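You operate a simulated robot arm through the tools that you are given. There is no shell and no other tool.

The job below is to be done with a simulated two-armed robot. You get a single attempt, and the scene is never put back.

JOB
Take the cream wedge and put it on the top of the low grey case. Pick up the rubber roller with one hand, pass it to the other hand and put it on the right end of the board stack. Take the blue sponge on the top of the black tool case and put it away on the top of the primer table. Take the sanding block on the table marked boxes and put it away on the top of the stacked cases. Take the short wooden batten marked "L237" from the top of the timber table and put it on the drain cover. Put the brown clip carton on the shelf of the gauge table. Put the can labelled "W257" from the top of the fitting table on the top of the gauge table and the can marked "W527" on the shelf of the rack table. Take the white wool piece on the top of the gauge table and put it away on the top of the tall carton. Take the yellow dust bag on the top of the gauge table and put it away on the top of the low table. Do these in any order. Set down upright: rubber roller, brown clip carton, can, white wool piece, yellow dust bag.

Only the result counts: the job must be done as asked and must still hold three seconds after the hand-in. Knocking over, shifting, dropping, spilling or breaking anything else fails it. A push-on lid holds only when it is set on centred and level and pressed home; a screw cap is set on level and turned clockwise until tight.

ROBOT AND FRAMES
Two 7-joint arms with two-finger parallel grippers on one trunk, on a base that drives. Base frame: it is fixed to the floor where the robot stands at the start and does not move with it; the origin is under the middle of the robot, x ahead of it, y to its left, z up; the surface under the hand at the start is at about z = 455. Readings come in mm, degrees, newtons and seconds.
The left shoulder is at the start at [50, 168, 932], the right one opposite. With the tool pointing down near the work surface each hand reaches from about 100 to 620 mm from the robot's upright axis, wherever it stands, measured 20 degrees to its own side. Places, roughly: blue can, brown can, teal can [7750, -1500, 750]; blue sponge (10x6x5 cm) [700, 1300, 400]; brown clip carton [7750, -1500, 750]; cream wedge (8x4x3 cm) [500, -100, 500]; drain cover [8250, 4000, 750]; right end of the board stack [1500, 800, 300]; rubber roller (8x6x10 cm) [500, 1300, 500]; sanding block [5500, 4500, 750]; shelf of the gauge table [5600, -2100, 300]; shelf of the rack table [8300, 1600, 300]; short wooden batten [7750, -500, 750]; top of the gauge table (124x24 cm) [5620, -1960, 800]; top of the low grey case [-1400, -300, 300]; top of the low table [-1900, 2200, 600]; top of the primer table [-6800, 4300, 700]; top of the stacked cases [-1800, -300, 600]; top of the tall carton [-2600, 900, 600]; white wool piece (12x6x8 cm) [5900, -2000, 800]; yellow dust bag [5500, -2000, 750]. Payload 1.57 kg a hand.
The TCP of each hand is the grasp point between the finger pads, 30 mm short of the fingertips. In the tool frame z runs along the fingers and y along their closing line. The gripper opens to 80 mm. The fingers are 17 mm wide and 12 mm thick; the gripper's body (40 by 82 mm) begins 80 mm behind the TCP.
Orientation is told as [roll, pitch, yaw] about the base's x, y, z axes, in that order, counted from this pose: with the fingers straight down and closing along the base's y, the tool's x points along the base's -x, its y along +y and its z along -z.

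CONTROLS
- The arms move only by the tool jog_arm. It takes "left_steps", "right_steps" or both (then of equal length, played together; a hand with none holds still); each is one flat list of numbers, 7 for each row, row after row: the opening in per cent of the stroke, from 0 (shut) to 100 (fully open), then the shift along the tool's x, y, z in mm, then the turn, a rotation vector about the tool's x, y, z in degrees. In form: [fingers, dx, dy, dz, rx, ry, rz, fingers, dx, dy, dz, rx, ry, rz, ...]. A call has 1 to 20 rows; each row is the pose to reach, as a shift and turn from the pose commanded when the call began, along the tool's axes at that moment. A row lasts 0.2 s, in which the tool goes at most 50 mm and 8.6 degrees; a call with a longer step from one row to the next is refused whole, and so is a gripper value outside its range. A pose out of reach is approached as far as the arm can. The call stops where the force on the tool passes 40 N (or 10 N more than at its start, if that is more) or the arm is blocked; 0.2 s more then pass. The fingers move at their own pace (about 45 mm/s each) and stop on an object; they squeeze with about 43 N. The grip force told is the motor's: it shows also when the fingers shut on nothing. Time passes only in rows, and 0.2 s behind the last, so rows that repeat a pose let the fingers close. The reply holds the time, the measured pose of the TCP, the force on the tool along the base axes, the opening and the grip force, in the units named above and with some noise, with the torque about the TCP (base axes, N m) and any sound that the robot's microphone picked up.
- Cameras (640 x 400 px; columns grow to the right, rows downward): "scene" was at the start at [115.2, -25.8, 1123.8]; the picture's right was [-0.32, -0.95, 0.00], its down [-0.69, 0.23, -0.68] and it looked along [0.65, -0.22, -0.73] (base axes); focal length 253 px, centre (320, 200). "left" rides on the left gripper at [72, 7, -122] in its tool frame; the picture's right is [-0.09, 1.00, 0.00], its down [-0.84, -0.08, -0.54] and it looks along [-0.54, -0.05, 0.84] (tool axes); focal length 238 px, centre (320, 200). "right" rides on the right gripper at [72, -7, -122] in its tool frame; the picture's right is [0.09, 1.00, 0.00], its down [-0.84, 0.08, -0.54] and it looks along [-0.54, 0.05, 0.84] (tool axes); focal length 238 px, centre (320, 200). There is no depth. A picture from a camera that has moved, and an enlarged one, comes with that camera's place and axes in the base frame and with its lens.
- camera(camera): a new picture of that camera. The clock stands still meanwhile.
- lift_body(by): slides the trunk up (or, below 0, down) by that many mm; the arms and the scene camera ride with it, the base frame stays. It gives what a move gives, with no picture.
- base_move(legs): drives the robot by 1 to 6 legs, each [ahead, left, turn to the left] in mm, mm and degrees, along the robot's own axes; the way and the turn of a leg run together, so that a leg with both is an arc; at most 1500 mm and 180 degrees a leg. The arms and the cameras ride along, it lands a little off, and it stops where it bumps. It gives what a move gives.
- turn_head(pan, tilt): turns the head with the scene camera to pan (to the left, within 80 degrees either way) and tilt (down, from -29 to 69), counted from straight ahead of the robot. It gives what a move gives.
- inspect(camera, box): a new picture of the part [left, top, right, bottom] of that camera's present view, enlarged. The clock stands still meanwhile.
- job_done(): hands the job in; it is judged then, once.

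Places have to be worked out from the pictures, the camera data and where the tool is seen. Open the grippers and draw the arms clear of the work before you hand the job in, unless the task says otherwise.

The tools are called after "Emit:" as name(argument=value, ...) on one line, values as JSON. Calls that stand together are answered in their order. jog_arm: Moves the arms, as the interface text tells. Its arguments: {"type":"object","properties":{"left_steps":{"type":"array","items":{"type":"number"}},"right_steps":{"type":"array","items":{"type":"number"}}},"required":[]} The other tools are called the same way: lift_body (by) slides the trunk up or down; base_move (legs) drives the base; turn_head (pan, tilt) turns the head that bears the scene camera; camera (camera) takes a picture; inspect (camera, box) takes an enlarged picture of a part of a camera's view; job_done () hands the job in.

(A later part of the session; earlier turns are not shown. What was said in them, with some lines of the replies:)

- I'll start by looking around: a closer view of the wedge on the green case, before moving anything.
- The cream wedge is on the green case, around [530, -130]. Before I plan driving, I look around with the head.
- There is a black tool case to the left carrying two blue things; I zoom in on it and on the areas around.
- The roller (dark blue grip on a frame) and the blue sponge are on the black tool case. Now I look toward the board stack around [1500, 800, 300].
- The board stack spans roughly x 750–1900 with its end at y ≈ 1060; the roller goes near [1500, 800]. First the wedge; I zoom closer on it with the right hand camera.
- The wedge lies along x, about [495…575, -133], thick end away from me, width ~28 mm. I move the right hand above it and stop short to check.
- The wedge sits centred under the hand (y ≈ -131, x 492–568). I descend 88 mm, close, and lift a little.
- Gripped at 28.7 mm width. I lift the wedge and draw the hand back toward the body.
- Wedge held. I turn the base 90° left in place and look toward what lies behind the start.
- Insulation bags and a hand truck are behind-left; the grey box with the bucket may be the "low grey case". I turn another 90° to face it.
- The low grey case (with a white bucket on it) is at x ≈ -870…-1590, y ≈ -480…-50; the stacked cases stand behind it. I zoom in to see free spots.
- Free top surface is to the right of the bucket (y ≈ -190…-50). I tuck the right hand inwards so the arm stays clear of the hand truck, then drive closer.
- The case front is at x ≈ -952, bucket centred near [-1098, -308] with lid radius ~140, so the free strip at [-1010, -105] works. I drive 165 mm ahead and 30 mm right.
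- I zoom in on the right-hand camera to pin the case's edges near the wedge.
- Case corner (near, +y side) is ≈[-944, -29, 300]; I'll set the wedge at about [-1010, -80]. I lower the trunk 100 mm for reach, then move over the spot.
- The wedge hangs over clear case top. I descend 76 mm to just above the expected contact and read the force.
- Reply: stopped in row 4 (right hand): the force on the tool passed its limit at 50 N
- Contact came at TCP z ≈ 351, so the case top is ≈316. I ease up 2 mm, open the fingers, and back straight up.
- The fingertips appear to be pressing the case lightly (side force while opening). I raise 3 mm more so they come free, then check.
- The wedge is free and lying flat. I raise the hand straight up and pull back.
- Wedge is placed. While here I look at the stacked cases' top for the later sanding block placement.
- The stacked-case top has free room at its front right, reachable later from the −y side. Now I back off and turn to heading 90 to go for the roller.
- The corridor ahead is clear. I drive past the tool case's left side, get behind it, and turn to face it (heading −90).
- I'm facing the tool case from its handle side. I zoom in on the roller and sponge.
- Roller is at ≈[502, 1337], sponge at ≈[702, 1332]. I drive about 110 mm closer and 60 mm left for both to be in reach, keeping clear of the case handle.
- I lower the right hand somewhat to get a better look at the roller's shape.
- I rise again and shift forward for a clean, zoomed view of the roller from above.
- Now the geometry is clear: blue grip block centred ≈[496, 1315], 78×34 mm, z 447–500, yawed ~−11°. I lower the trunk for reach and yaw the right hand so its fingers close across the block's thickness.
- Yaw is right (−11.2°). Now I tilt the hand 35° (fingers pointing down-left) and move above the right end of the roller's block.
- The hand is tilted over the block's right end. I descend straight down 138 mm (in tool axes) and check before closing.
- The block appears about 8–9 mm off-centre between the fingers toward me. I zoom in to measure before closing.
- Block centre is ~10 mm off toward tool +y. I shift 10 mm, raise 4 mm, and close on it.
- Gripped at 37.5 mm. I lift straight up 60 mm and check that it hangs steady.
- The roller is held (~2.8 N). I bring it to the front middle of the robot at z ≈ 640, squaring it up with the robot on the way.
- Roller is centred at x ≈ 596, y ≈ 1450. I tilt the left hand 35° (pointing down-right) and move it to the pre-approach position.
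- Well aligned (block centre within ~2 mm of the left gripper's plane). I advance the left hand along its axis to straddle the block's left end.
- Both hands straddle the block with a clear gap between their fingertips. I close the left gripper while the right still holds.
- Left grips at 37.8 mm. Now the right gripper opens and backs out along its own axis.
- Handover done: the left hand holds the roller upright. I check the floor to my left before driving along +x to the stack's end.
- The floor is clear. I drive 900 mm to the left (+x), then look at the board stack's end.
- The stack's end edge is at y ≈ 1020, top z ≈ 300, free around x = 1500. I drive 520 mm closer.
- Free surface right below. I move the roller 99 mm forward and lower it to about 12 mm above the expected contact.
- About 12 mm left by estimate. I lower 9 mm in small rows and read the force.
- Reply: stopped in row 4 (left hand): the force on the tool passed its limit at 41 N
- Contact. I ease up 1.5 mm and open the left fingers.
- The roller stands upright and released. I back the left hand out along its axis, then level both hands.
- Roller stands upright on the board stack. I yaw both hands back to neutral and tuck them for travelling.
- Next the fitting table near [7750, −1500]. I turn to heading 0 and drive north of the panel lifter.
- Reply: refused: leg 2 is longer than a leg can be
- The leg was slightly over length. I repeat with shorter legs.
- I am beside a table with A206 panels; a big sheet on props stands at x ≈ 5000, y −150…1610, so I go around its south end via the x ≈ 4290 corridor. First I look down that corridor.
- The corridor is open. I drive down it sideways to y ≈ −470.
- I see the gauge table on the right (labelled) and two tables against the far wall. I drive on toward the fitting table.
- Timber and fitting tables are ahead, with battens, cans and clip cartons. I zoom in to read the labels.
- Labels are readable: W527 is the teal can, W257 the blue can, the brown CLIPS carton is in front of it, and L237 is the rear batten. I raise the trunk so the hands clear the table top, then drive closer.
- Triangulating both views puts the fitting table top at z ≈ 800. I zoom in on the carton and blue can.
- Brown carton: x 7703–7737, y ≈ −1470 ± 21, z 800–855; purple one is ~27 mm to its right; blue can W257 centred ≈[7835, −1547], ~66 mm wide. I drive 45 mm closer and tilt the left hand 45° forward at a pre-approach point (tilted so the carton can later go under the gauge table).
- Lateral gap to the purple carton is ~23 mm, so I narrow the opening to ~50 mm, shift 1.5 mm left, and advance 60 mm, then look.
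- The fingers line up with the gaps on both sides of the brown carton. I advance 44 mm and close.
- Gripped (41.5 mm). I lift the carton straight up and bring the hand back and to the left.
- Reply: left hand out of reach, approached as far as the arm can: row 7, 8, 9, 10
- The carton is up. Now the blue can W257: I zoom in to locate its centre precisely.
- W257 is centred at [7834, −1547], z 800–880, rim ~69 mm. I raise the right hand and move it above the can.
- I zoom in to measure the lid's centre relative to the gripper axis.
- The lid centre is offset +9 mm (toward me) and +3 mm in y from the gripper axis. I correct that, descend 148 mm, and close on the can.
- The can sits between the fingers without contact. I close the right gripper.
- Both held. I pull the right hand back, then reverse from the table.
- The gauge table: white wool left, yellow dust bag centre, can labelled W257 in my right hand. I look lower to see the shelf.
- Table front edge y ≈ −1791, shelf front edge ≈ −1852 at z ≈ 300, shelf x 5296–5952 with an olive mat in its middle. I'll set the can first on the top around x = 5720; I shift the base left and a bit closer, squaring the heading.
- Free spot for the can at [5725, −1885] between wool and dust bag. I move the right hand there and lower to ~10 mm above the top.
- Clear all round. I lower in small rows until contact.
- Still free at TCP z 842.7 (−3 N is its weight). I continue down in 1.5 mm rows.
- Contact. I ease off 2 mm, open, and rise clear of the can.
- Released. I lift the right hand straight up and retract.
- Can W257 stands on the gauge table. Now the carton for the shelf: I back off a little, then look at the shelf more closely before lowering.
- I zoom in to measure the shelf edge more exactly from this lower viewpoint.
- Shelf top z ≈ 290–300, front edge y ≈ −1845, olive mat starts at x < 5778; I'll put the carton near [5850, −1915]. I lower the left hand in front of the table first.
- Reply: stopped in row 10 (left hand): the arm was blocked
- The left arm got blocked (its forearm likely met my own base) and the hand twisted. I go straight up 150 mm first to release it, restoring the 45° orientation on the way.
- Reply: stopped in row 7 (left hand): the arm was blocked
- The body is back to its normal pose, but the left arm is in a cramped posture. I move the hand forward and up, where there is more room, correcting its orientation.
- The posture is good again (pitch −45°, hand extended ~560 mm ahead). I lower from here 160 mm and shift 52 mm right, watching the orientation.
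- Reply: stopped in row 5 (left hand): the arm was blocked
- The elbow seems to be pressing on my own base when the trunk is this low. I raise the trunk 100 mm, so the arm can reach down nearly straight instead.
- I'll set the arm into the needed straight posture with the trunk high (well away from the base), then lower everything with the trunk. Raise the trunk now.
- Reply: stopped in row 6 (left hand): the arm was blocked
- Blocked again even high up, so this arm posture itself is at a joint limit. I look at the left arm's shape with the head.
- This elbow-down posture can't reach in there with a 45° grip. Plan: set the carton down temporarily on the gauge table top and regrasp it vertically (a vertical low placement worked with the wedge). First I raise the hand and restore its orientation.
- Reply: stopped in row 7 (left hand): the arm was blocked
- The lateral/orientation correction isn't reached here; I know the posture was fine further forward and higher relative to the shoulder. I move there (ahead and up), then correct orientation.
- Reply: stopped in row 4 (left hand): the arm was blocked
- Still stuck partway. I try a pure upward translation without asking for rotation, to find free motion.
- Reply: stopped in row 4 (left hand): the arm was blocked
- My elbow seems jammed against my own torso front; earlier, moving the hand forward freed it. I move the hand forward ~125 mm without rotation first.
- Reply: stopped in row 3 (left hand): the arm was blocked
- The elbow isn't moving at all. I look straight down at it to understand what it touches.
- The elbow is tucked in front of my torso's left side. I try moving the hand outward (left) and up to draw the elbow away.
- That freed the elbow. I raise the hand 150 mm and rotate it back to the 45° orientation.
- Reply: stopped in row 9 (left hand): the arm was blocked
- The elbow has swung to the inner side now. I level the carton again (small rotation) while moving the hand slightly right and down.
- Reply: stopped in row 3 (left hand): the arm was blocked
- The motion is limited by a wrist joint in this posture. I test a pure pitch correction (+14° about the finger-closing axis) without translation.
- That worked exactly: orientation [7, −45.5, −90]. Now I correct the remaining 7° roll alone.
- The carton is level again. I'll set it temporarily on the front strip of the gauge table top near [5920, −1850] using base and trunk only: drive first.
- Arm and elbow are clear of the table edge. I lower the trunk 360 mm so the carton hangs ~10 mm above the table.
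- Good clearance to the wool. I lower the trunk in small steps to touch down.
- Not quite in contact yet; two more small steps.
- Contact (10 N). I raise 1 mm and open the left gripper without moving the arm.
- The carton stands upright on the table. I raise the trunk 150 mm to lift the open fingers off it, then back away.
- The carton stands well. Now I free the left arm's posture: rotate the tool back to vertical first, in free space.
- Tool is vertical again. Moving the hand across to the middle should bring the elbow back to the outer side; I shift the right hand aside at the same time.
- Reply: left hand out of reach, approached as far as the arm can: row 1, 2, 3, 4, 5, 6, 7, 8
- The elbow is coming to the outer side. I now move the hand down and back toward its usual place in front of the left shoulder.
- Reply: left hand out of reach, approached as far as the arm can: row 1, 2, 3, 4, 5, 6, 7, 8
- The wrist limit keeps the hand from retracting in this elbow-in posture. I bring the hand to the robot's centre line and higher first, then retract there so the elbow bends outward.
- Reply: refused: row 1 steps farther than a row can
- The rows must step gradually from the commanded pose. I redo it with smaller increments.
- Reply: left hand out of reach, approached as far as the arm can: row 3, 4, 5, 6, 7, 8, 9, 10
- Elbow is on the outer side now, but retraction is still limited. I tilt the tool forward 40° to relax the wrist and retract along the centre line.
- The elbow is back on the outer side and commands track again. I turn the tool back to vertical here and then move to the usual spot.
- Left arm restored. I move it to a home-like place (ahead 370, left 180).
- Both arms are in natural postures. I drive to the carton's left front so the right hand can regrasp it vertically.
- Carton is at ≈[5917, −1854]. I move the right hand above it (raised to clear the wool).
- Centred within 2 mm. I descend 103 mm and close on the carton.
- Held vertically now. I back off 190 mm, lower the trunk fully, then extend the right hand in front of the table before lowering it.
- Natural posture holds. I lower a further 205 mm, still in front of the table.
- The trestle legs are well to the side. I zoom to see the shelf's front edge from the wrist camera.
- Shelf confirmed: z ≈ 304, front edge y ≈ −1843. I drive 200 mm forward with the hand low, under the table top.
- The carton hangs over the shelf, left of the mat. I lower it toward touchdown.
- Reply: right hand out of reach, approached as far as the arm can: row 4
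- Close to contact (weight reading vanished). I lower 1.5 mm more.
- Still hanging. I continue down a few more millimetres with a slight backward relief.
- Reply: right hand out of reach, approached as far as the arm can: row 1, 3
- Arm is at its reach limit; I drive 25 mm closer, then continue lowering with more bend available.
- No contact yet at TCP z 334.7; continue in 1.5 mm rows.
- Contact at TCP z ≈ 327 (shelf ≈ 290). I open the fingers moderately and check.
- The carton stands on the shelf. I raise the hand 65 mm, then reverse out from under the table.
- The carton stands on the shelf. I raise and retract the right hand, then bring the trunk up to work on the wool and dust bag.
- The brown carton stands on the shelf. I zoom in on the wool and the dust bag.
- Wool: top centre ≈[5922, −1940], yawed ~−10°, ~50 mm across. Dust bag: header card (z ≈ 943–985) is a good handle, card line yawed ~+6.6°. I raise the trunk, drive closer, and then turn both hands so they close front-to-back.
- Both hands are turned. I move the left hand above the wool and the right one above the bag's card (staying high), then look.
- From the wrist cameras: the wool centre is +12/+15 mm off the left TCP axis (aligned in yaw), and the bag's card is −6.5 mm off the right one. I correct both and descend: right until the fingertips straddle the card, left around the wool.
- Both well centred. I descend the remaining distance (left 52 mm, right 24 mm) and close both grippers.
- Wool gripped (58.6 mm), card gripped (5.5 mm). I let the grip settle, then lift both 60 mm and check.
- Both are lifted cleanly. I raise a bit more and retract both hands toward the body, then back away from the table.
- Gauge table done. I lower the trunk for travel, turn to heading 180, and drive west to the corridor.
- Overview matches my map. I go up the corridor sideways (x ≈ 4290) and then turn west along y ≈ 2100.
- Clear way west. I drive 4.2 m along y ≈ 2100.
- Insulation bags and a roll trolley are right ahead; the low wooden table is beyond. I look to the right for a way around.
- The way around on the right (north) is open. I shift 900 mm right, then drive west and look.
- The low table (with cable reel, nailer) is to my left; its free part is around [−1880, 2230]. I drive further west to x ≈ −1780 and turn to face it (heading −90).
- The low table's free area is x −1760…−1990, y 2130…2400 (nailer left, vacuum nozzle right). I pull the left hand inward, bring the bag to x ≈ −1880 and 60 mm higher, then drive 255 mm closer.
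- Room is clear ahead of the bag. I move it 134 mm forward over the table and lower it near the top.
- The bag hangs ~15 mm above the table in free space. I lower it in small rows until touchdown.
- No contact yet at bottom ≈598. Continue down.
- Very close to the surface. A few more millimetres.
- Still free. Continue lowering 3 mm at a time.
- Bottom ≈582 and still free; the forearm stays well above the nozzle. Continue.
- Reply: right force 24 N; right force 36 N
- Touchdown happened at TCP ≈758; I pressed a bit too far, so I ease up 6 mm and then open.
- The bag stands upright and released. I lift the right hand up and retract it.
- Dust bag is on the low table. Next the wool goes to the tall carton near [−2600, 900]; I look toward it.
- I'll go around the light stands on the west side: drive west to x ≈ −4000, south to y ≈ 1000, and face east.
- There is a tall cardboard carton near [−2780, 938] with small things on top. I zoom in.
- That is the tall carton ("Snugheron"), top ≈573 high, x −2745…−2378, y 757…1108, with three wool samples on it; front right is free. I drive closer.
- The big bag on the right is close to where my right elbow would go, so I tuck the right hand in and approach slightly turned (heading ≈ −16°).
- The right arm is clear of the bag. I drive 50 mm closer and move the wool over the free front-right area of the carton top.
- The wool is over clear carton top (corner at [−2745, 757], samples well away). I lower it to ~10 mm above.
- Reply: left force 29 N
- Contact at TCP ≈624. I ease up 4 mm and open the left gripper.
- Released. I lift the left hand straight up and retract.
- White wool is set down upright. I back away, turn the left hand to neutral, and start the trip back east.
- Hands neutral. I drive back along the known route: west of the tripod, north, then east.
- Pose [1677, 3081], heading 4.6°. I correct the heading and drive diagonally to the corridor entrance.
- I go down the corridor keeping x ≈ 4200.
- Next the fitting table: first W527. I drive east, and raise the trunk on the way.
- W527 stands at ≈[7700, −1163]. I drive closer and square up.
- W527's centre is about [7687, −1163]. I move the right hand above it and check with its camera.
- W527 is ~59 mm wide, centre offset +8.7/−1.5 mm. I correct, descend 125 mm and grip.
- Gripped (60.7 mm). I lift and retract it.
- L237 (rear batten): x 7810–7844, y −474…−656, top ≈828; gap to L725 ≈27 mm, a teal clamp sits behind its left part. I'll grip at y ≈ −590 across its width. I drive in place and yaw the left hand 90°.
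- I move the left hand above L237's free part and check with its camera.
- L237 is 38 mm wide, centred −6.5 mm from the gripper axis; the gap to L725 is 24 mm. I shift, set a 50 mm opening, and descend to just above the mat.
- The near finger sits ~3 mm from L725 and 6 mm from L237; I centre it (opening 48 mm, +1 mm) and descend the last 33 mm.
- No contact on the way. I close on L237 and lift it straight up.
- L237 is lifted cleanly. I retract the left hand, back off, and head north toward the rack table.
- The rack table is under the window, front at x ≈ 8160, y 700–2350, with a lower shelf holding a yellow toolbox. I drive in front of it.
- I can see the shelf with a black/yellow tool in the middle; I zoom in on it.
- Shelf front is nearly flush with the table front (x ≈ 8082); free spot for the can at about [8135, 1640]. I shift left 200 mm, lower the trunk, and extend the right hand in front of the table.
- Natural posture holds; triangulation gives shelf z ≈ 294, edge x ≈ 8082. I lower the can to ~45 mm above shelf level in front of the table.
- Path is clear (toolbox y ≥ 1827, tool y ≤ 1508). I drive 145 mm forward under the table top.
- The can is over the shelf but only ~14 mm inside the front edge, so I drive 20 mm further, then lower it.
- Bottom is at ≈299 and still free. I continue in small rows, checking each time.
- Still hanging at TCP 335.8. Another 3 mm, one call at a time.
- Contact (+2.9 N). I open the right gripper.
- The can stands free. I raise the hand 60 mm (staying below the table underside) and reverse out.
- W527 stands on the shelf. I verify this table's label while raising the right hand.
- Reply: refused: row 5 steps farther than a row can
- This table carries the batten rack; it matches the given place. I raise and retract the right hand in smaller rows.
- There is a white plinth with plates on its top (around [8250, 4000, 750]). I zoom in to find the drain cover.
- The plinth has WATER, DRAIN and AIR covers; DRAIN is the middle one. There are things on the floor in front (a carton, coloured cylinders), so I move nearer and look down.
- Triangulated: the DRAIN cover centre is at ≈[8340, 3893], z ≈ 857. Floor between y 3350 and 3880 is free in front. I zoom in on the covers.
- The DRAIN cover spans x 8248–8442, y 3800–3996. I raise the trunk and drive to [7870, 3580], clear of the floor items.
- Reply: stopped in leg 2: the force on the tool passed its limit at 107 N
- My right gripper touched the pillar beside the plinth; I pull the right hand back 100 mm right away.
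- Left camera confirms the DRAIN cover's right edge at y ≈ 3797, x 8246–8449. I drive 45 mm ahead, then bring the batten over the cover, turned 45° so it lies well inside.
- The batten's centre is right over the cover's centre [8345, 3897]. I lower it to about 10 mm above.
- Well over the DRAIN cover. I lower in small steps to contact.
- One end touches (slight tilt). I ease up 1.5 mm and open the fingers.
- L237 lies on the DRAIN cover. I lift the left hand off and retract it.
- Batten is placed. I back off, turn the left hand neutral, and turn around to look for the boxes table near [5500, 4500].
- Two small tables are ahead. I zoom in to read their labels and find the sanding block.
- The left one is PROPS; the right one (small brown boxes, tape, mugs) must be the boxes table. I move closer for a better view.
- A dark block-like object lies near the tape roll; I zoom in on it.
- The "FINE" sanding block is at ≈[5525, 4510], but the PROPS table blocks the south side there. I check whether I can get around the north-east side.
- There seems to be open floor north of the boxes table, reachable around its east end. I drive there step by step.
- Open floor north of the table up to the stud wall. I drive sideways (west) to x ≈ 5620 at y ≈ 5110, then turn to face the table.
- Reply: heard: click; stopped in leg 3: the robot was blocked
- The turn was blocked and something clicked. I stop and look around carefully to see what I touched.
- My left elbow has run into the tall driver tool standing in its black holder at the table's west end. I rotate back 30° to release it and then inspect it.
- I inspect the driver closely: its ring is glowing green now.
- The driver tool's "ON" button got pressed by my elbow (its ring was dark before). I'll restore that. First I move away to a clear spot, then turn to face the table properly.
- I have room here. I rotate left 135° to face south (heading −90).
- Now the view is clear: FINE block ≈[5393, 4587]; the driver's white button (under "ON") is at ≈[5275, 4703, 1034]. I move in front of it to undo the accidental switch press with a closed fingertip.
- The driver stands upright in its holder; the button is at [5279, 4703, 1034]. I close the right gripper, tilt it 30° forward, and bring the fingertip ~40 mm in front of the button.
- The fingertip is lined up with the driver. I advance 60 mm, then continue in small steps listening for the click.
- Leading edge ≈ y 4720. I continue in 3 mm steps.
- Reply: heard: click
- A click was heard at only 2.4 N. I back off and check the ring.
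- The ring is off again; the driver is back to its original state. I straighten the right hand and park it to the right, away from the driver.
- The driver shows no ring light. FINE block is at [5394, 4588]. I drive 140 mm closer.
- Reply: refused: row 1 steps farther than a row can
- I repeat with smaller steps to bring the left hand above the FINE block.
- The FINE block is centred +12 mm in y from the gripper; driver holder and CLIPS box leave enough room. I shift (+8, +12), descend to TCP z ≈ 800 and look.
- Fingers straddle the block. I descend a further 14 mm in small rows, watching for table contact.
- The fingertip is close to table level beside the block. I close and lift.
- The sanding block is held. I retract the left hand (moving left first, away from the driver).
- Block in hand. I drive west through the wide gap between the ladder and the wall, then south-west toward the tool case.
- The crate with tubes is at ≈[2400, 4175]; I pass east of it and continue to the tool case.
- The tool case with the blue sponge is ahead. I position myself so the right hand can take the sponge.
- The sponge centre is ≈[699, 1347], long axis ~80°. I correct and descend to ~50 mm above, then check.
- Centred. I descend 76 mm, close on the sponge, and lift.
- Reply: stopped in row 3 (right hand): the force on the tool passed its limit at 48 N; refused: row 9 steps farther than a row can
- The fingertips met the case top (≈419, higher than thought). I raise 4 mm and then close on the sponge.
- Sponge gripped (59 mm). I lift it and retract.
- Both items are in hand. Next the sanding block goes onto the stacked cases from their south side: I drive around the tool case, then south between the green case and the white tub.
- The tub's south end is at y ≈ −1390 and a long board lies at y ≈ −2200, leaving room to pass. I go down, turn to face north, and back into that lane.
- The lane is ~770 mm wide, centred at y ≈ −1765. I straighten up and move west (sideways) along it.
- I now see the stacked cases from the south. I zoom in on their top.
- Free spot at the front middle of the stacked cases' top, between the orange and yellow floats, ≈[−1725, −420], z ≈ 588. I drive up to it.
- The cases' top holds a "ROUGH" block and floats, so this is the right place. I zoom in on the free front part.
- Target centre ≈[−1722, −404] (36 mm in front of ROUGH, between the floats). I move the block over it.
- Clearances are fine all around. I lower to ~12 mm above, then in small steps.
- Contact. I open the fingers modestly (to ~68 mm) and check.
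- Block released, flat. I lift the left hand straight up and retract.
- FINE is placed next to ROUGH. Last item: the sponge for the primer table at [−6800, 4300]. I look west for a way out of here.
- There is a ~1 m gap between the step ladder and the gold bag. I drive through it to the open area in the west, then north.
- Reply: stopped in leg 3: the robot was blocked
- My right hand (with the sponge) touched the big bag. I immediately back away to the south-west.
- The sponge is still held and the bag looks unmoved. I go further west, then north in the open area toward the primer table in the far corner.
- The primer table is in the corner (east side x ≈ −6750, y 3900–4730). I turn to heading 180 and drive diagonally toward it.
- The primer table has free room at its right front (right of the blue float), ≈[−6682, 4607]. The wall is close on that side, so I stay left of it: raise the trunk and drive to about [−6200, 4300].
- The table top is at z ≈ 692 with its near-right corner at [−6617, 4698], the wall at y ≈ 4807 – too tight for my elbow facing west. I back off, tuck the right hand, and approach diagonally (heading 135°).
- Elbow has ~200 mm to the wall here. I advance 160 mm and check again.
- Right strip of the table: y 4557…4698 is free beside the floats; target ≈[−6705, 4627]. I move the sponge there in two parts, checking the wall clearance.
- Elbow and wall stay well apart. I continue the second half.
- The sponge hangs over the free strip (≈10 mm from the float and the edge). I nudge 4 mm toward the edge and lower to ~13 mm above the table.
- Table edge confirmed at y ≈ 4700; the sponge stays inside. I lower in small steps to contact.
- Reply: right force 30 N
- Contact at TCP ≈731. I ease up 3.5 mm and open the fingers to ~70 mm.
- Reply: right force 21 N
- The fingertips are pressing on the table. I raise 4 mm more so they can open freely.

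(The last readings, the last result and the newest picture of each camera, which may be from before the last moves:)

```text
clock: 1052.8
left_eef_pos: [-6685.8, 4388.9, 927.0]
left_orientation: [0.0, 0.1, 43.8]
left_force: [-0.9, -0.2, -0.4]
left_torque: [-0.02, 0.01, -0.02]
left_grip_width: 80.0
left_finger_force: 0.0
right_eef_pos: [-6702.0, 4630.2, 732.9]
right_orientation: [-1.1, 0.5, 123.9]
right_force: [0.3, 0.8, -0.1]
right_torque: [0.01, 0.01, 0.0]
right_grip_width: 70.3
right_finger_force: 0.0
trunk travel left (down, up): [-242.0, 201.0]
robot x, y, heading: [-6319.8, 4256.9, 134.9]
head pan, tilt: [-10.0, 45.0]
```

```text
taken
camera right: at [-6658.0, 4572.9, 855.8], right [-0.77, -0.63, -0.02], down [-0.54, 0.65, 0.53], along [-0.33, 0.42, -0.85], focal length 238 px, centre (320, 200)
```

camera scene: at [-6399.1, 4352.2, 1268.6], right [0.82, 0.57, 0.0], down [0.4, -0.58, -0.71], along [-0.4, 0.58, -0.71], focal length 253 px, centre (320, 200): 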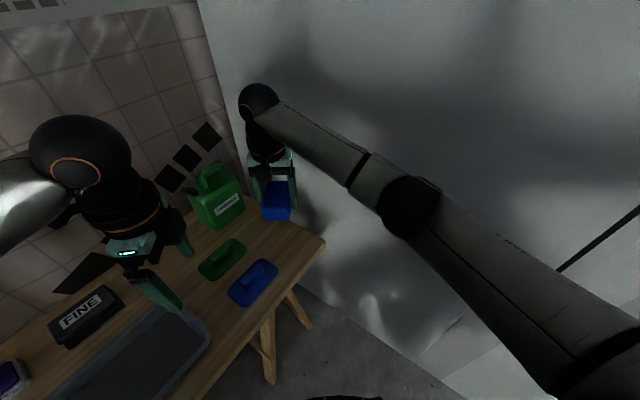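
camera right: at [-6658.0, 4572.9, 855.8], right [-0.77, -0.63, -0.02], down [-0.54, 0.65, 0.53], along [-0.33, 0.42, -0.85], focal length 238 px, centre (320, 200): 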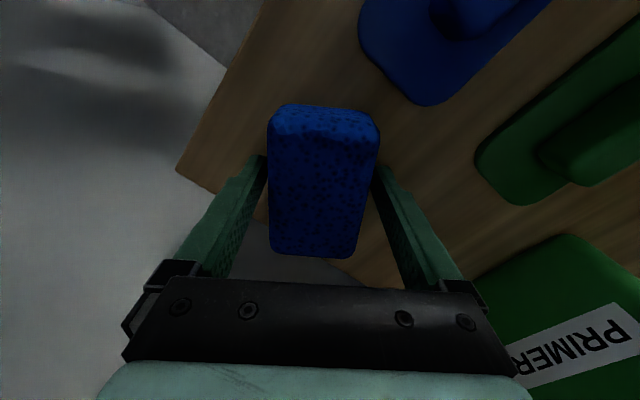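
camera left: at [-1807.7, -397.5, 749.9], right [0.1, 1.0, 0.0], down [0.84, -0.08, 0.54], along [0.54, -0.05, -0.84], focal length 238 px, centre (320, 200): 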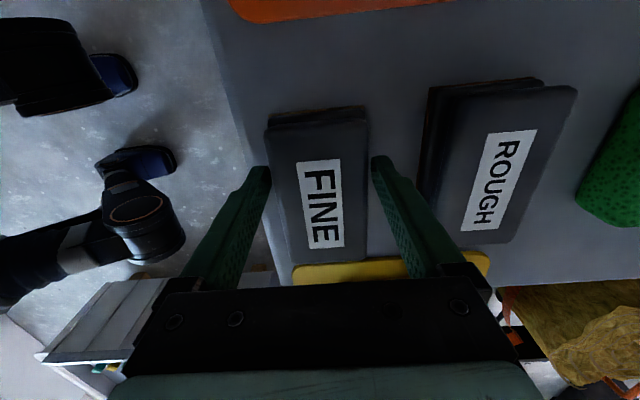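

Free now. I lift the right hand straight up, then retract away from the table and wall.

Emit:
jog_arm(right_steps=[88, 0, 0, -40, 0, 0, 0, 88, 0, 0, -80, 0, 0, 0, 88, 0, 0, -120, 0, 0, 0, 88, 0, 0, -150, 0, 0, 0, 100, 29, -26, -150, 0, 0, 0, 100, 57, -52, -150, 0, 0, 0, 100, 86, -79, -150, 0, 0, 0, 100, 114, -105, -150, 0, 0, 0])

Emit:
inspect(camera="scene", box=[180, 130, 380, 310])

Emit:
camera(camera="right")

```text
clock: 1054.7
left_eef_pos: [-6685.8, 4389.3, 926.3]
left_orientation: [0.1, 0.0, 43.9]
left_force: [-0.1, -0.4, 0.0]
left_torque: [-0.01, 0.01, 0.01]
left_grip_width: 79.8
left_finger_force: 0.1
right_eef_pos: [-6552.4, 4592.4, 886.6]
right_orientation: [-1.1, 0.5, 123.9]
right_force: [-0.4, 0.2, -0.2]
right_torque: [-0.03, 0.01, -0.01]
right_grip_width: 80.1
right_finger_force: 0.0
trunk travel left (down, up): [-242.0, 201.0]
robot x, y, heading: [-6325.2, 4258.1, 134.8]
head pan, tilt: [-10.0, 45.0]
```

```text
2.22 times, centred on (280, 220) of scene
camera zoom: at [-6398.9, 4352.2, 1268.6], right [0.82, 0.57, 0.0], down [0.4, -0.58, -0.71], along [-0.4, 0.58, -0.71], focal length 562 px, centre (409, 156)
```

zoom: 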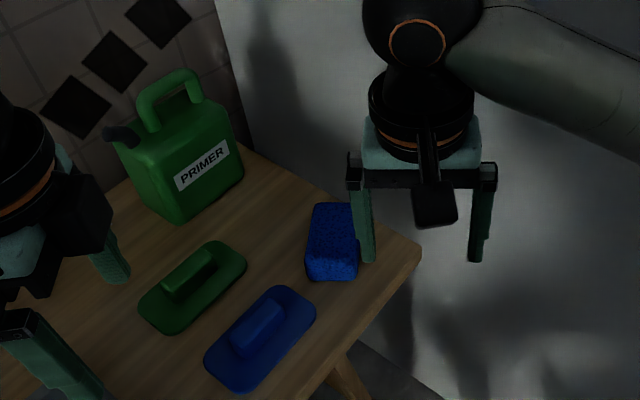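

```text
taken
camera right: at [-6510.0, 4537.0, 1010.3], right [-0.77, -0.63, -0.02], down [-0.54, 0.65, 0.53], along [-0.33, 0.42, -0.85], focal length 238 px, centre (320, 200)
```

right: 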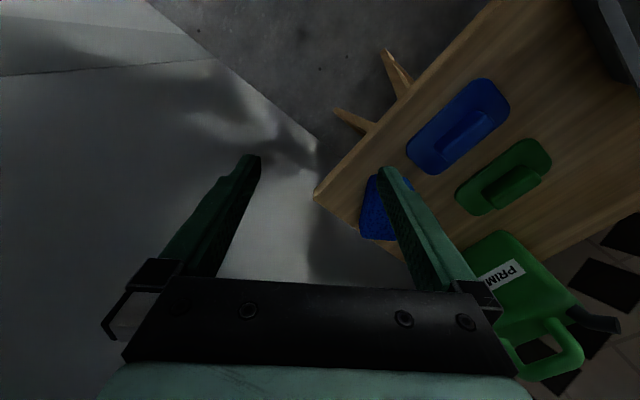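

The sponge lies on the primer table. I back away from the table into open floor so both arms are clear, and take a last look.

Emit:
base_move(legs=[[-600, 0, 0]])

Emit:
turn_head(pan=5, tilt=25)

Emit:
inspect(camera="scene", box=[200, 120, 440, 290])

```text
clock: 1058.0
left_eef_pos: [-6264.3, 3967.5, 925.9]
left_orientation: [0.0, 0.1, 42.9]
left_force: [0.0, 0.2, 0.1]
left_torque: [-0.02, 0.0, 0.0]
left_grip_width: 79.9
left_finger_force: 0.1
right_eef_pos: [-6130.6, 4170.0, 887.1]
right_orientation: [-1.0, 0.3, 123.0]
right_force: [-0.5, -0.1, -0.4]
right_torque: [0.04, -0.01, -0.01]
right_grip_width: 80.0
right_finger_force: 0.1
trunk travel left (down, up): [-242.0, 201.0]
robot x, y, heading: [-5908.2, 3830.0, 133.9]
head pan, tilt: [-10.0, 45.0]
```

```text
clock: 1058.9
left_eef_pos: [-6264.3, 3966.8, 925.4]
left_orientation: [0.2, 0.0, 42.9]
left_force: [-0.6, 0.3, 0.3]
left_torque: [-0.02, -0.01, 0.01]
left_grip_width: 80.1
left_finger_force: 0.2
right_eef_pos: [-6129.6, 4170.1, 886.9]
right_orientation: [-1.1, 0.4, 123.0]
right_force: [-0.4, -0.1, -0.6]
right_torque: [0.01, 0.03, -0.02]
right_grip_width: 79.8
right_finger_force: 0.1
trunk travel left (down, up): [-242.0, 201.0]
robot x, y, heading: [-5902.3, 3829.8, 134.1]
head pan, tilt: [5.0, 25.0]
```

```text
2.35 times, centred on (320, 205) of scene
camera zoom: at [-6002.6, 3919.3, 1299.1], right [0.66, 0.75, 0.0], down [0.32, -0.28, -0.91], along [-0.68, 0.59, -0.42], focal length 594 px, centre (320, 188)
```

zoom: 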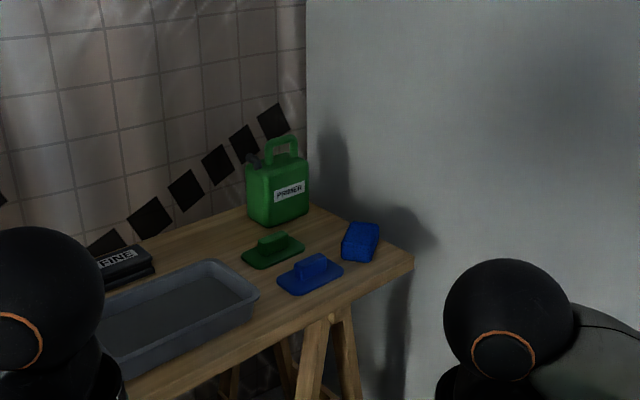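

All ten items have been delivered:

| Item | Now on | Note |
|---|---|---|
| Cream wedge | Top of the low grey case | |
| Rubber roller | Right end of the board stack | Passed from right hand to left, set down upright |
| Blue sponge | Top of the primer table | |
| Sanding block marked FINE | Top of the stacked cases | |
| Batten L237 | Drain cover | |
| Brown clip carton | Shelf of the gauge table | Upright |
| Can W257 | Top of the gauge table | Upright |
| Can W527 | Shelf of the rack table | Upright |
| White wool piece | Top of the tall carton | Upright |
| Yellow dust bag | Top of the low table | Upright |

Three contacts happened along the way:
- **Driver tool on the boxes table:** my elbow pressed its ON button. I pressed it off again and its light is out.
- **Large insulation bag:** my right hand touched it. It did not appear to move, but I did not measure that.
- **Pillar by the drain cover plinth:** my right gripper bumped it.

Both grippers are open and the arms are clear, so I hand the job in.

Emit:
job_done()

```text
The job is handed in.
```

I handed the job in with all ten items delivered. The simulator confirmed only that it received the job, so I don't know how it was judged.

Each item was where you asked for it when I left it. The roller was passed from my right hand to my left in mid-air. The roller, carton, both cans, wool and dust bag were set down upright.

These contacts with other things could count against the result:
- **Driver tool on the boxes table:** my elbow pressed its ON button. I pressed it again and the light went out.
- **Large insulation bag:** my right hand ran into it and stopped the robot. It looked unmoved, but I didn't measure it.
- **Pillar by the drain cover:** my right gripper hit it with about 107 N. I saw no movement.
- **Tool case lid:** my fingertips pressed on it with about 48 N while I was picking up the sponge.

I set the brown carton down briefly on top of the gauge table to change my grip before placing it on the shelf. It tilted in my hand before that, but it stayed whole.
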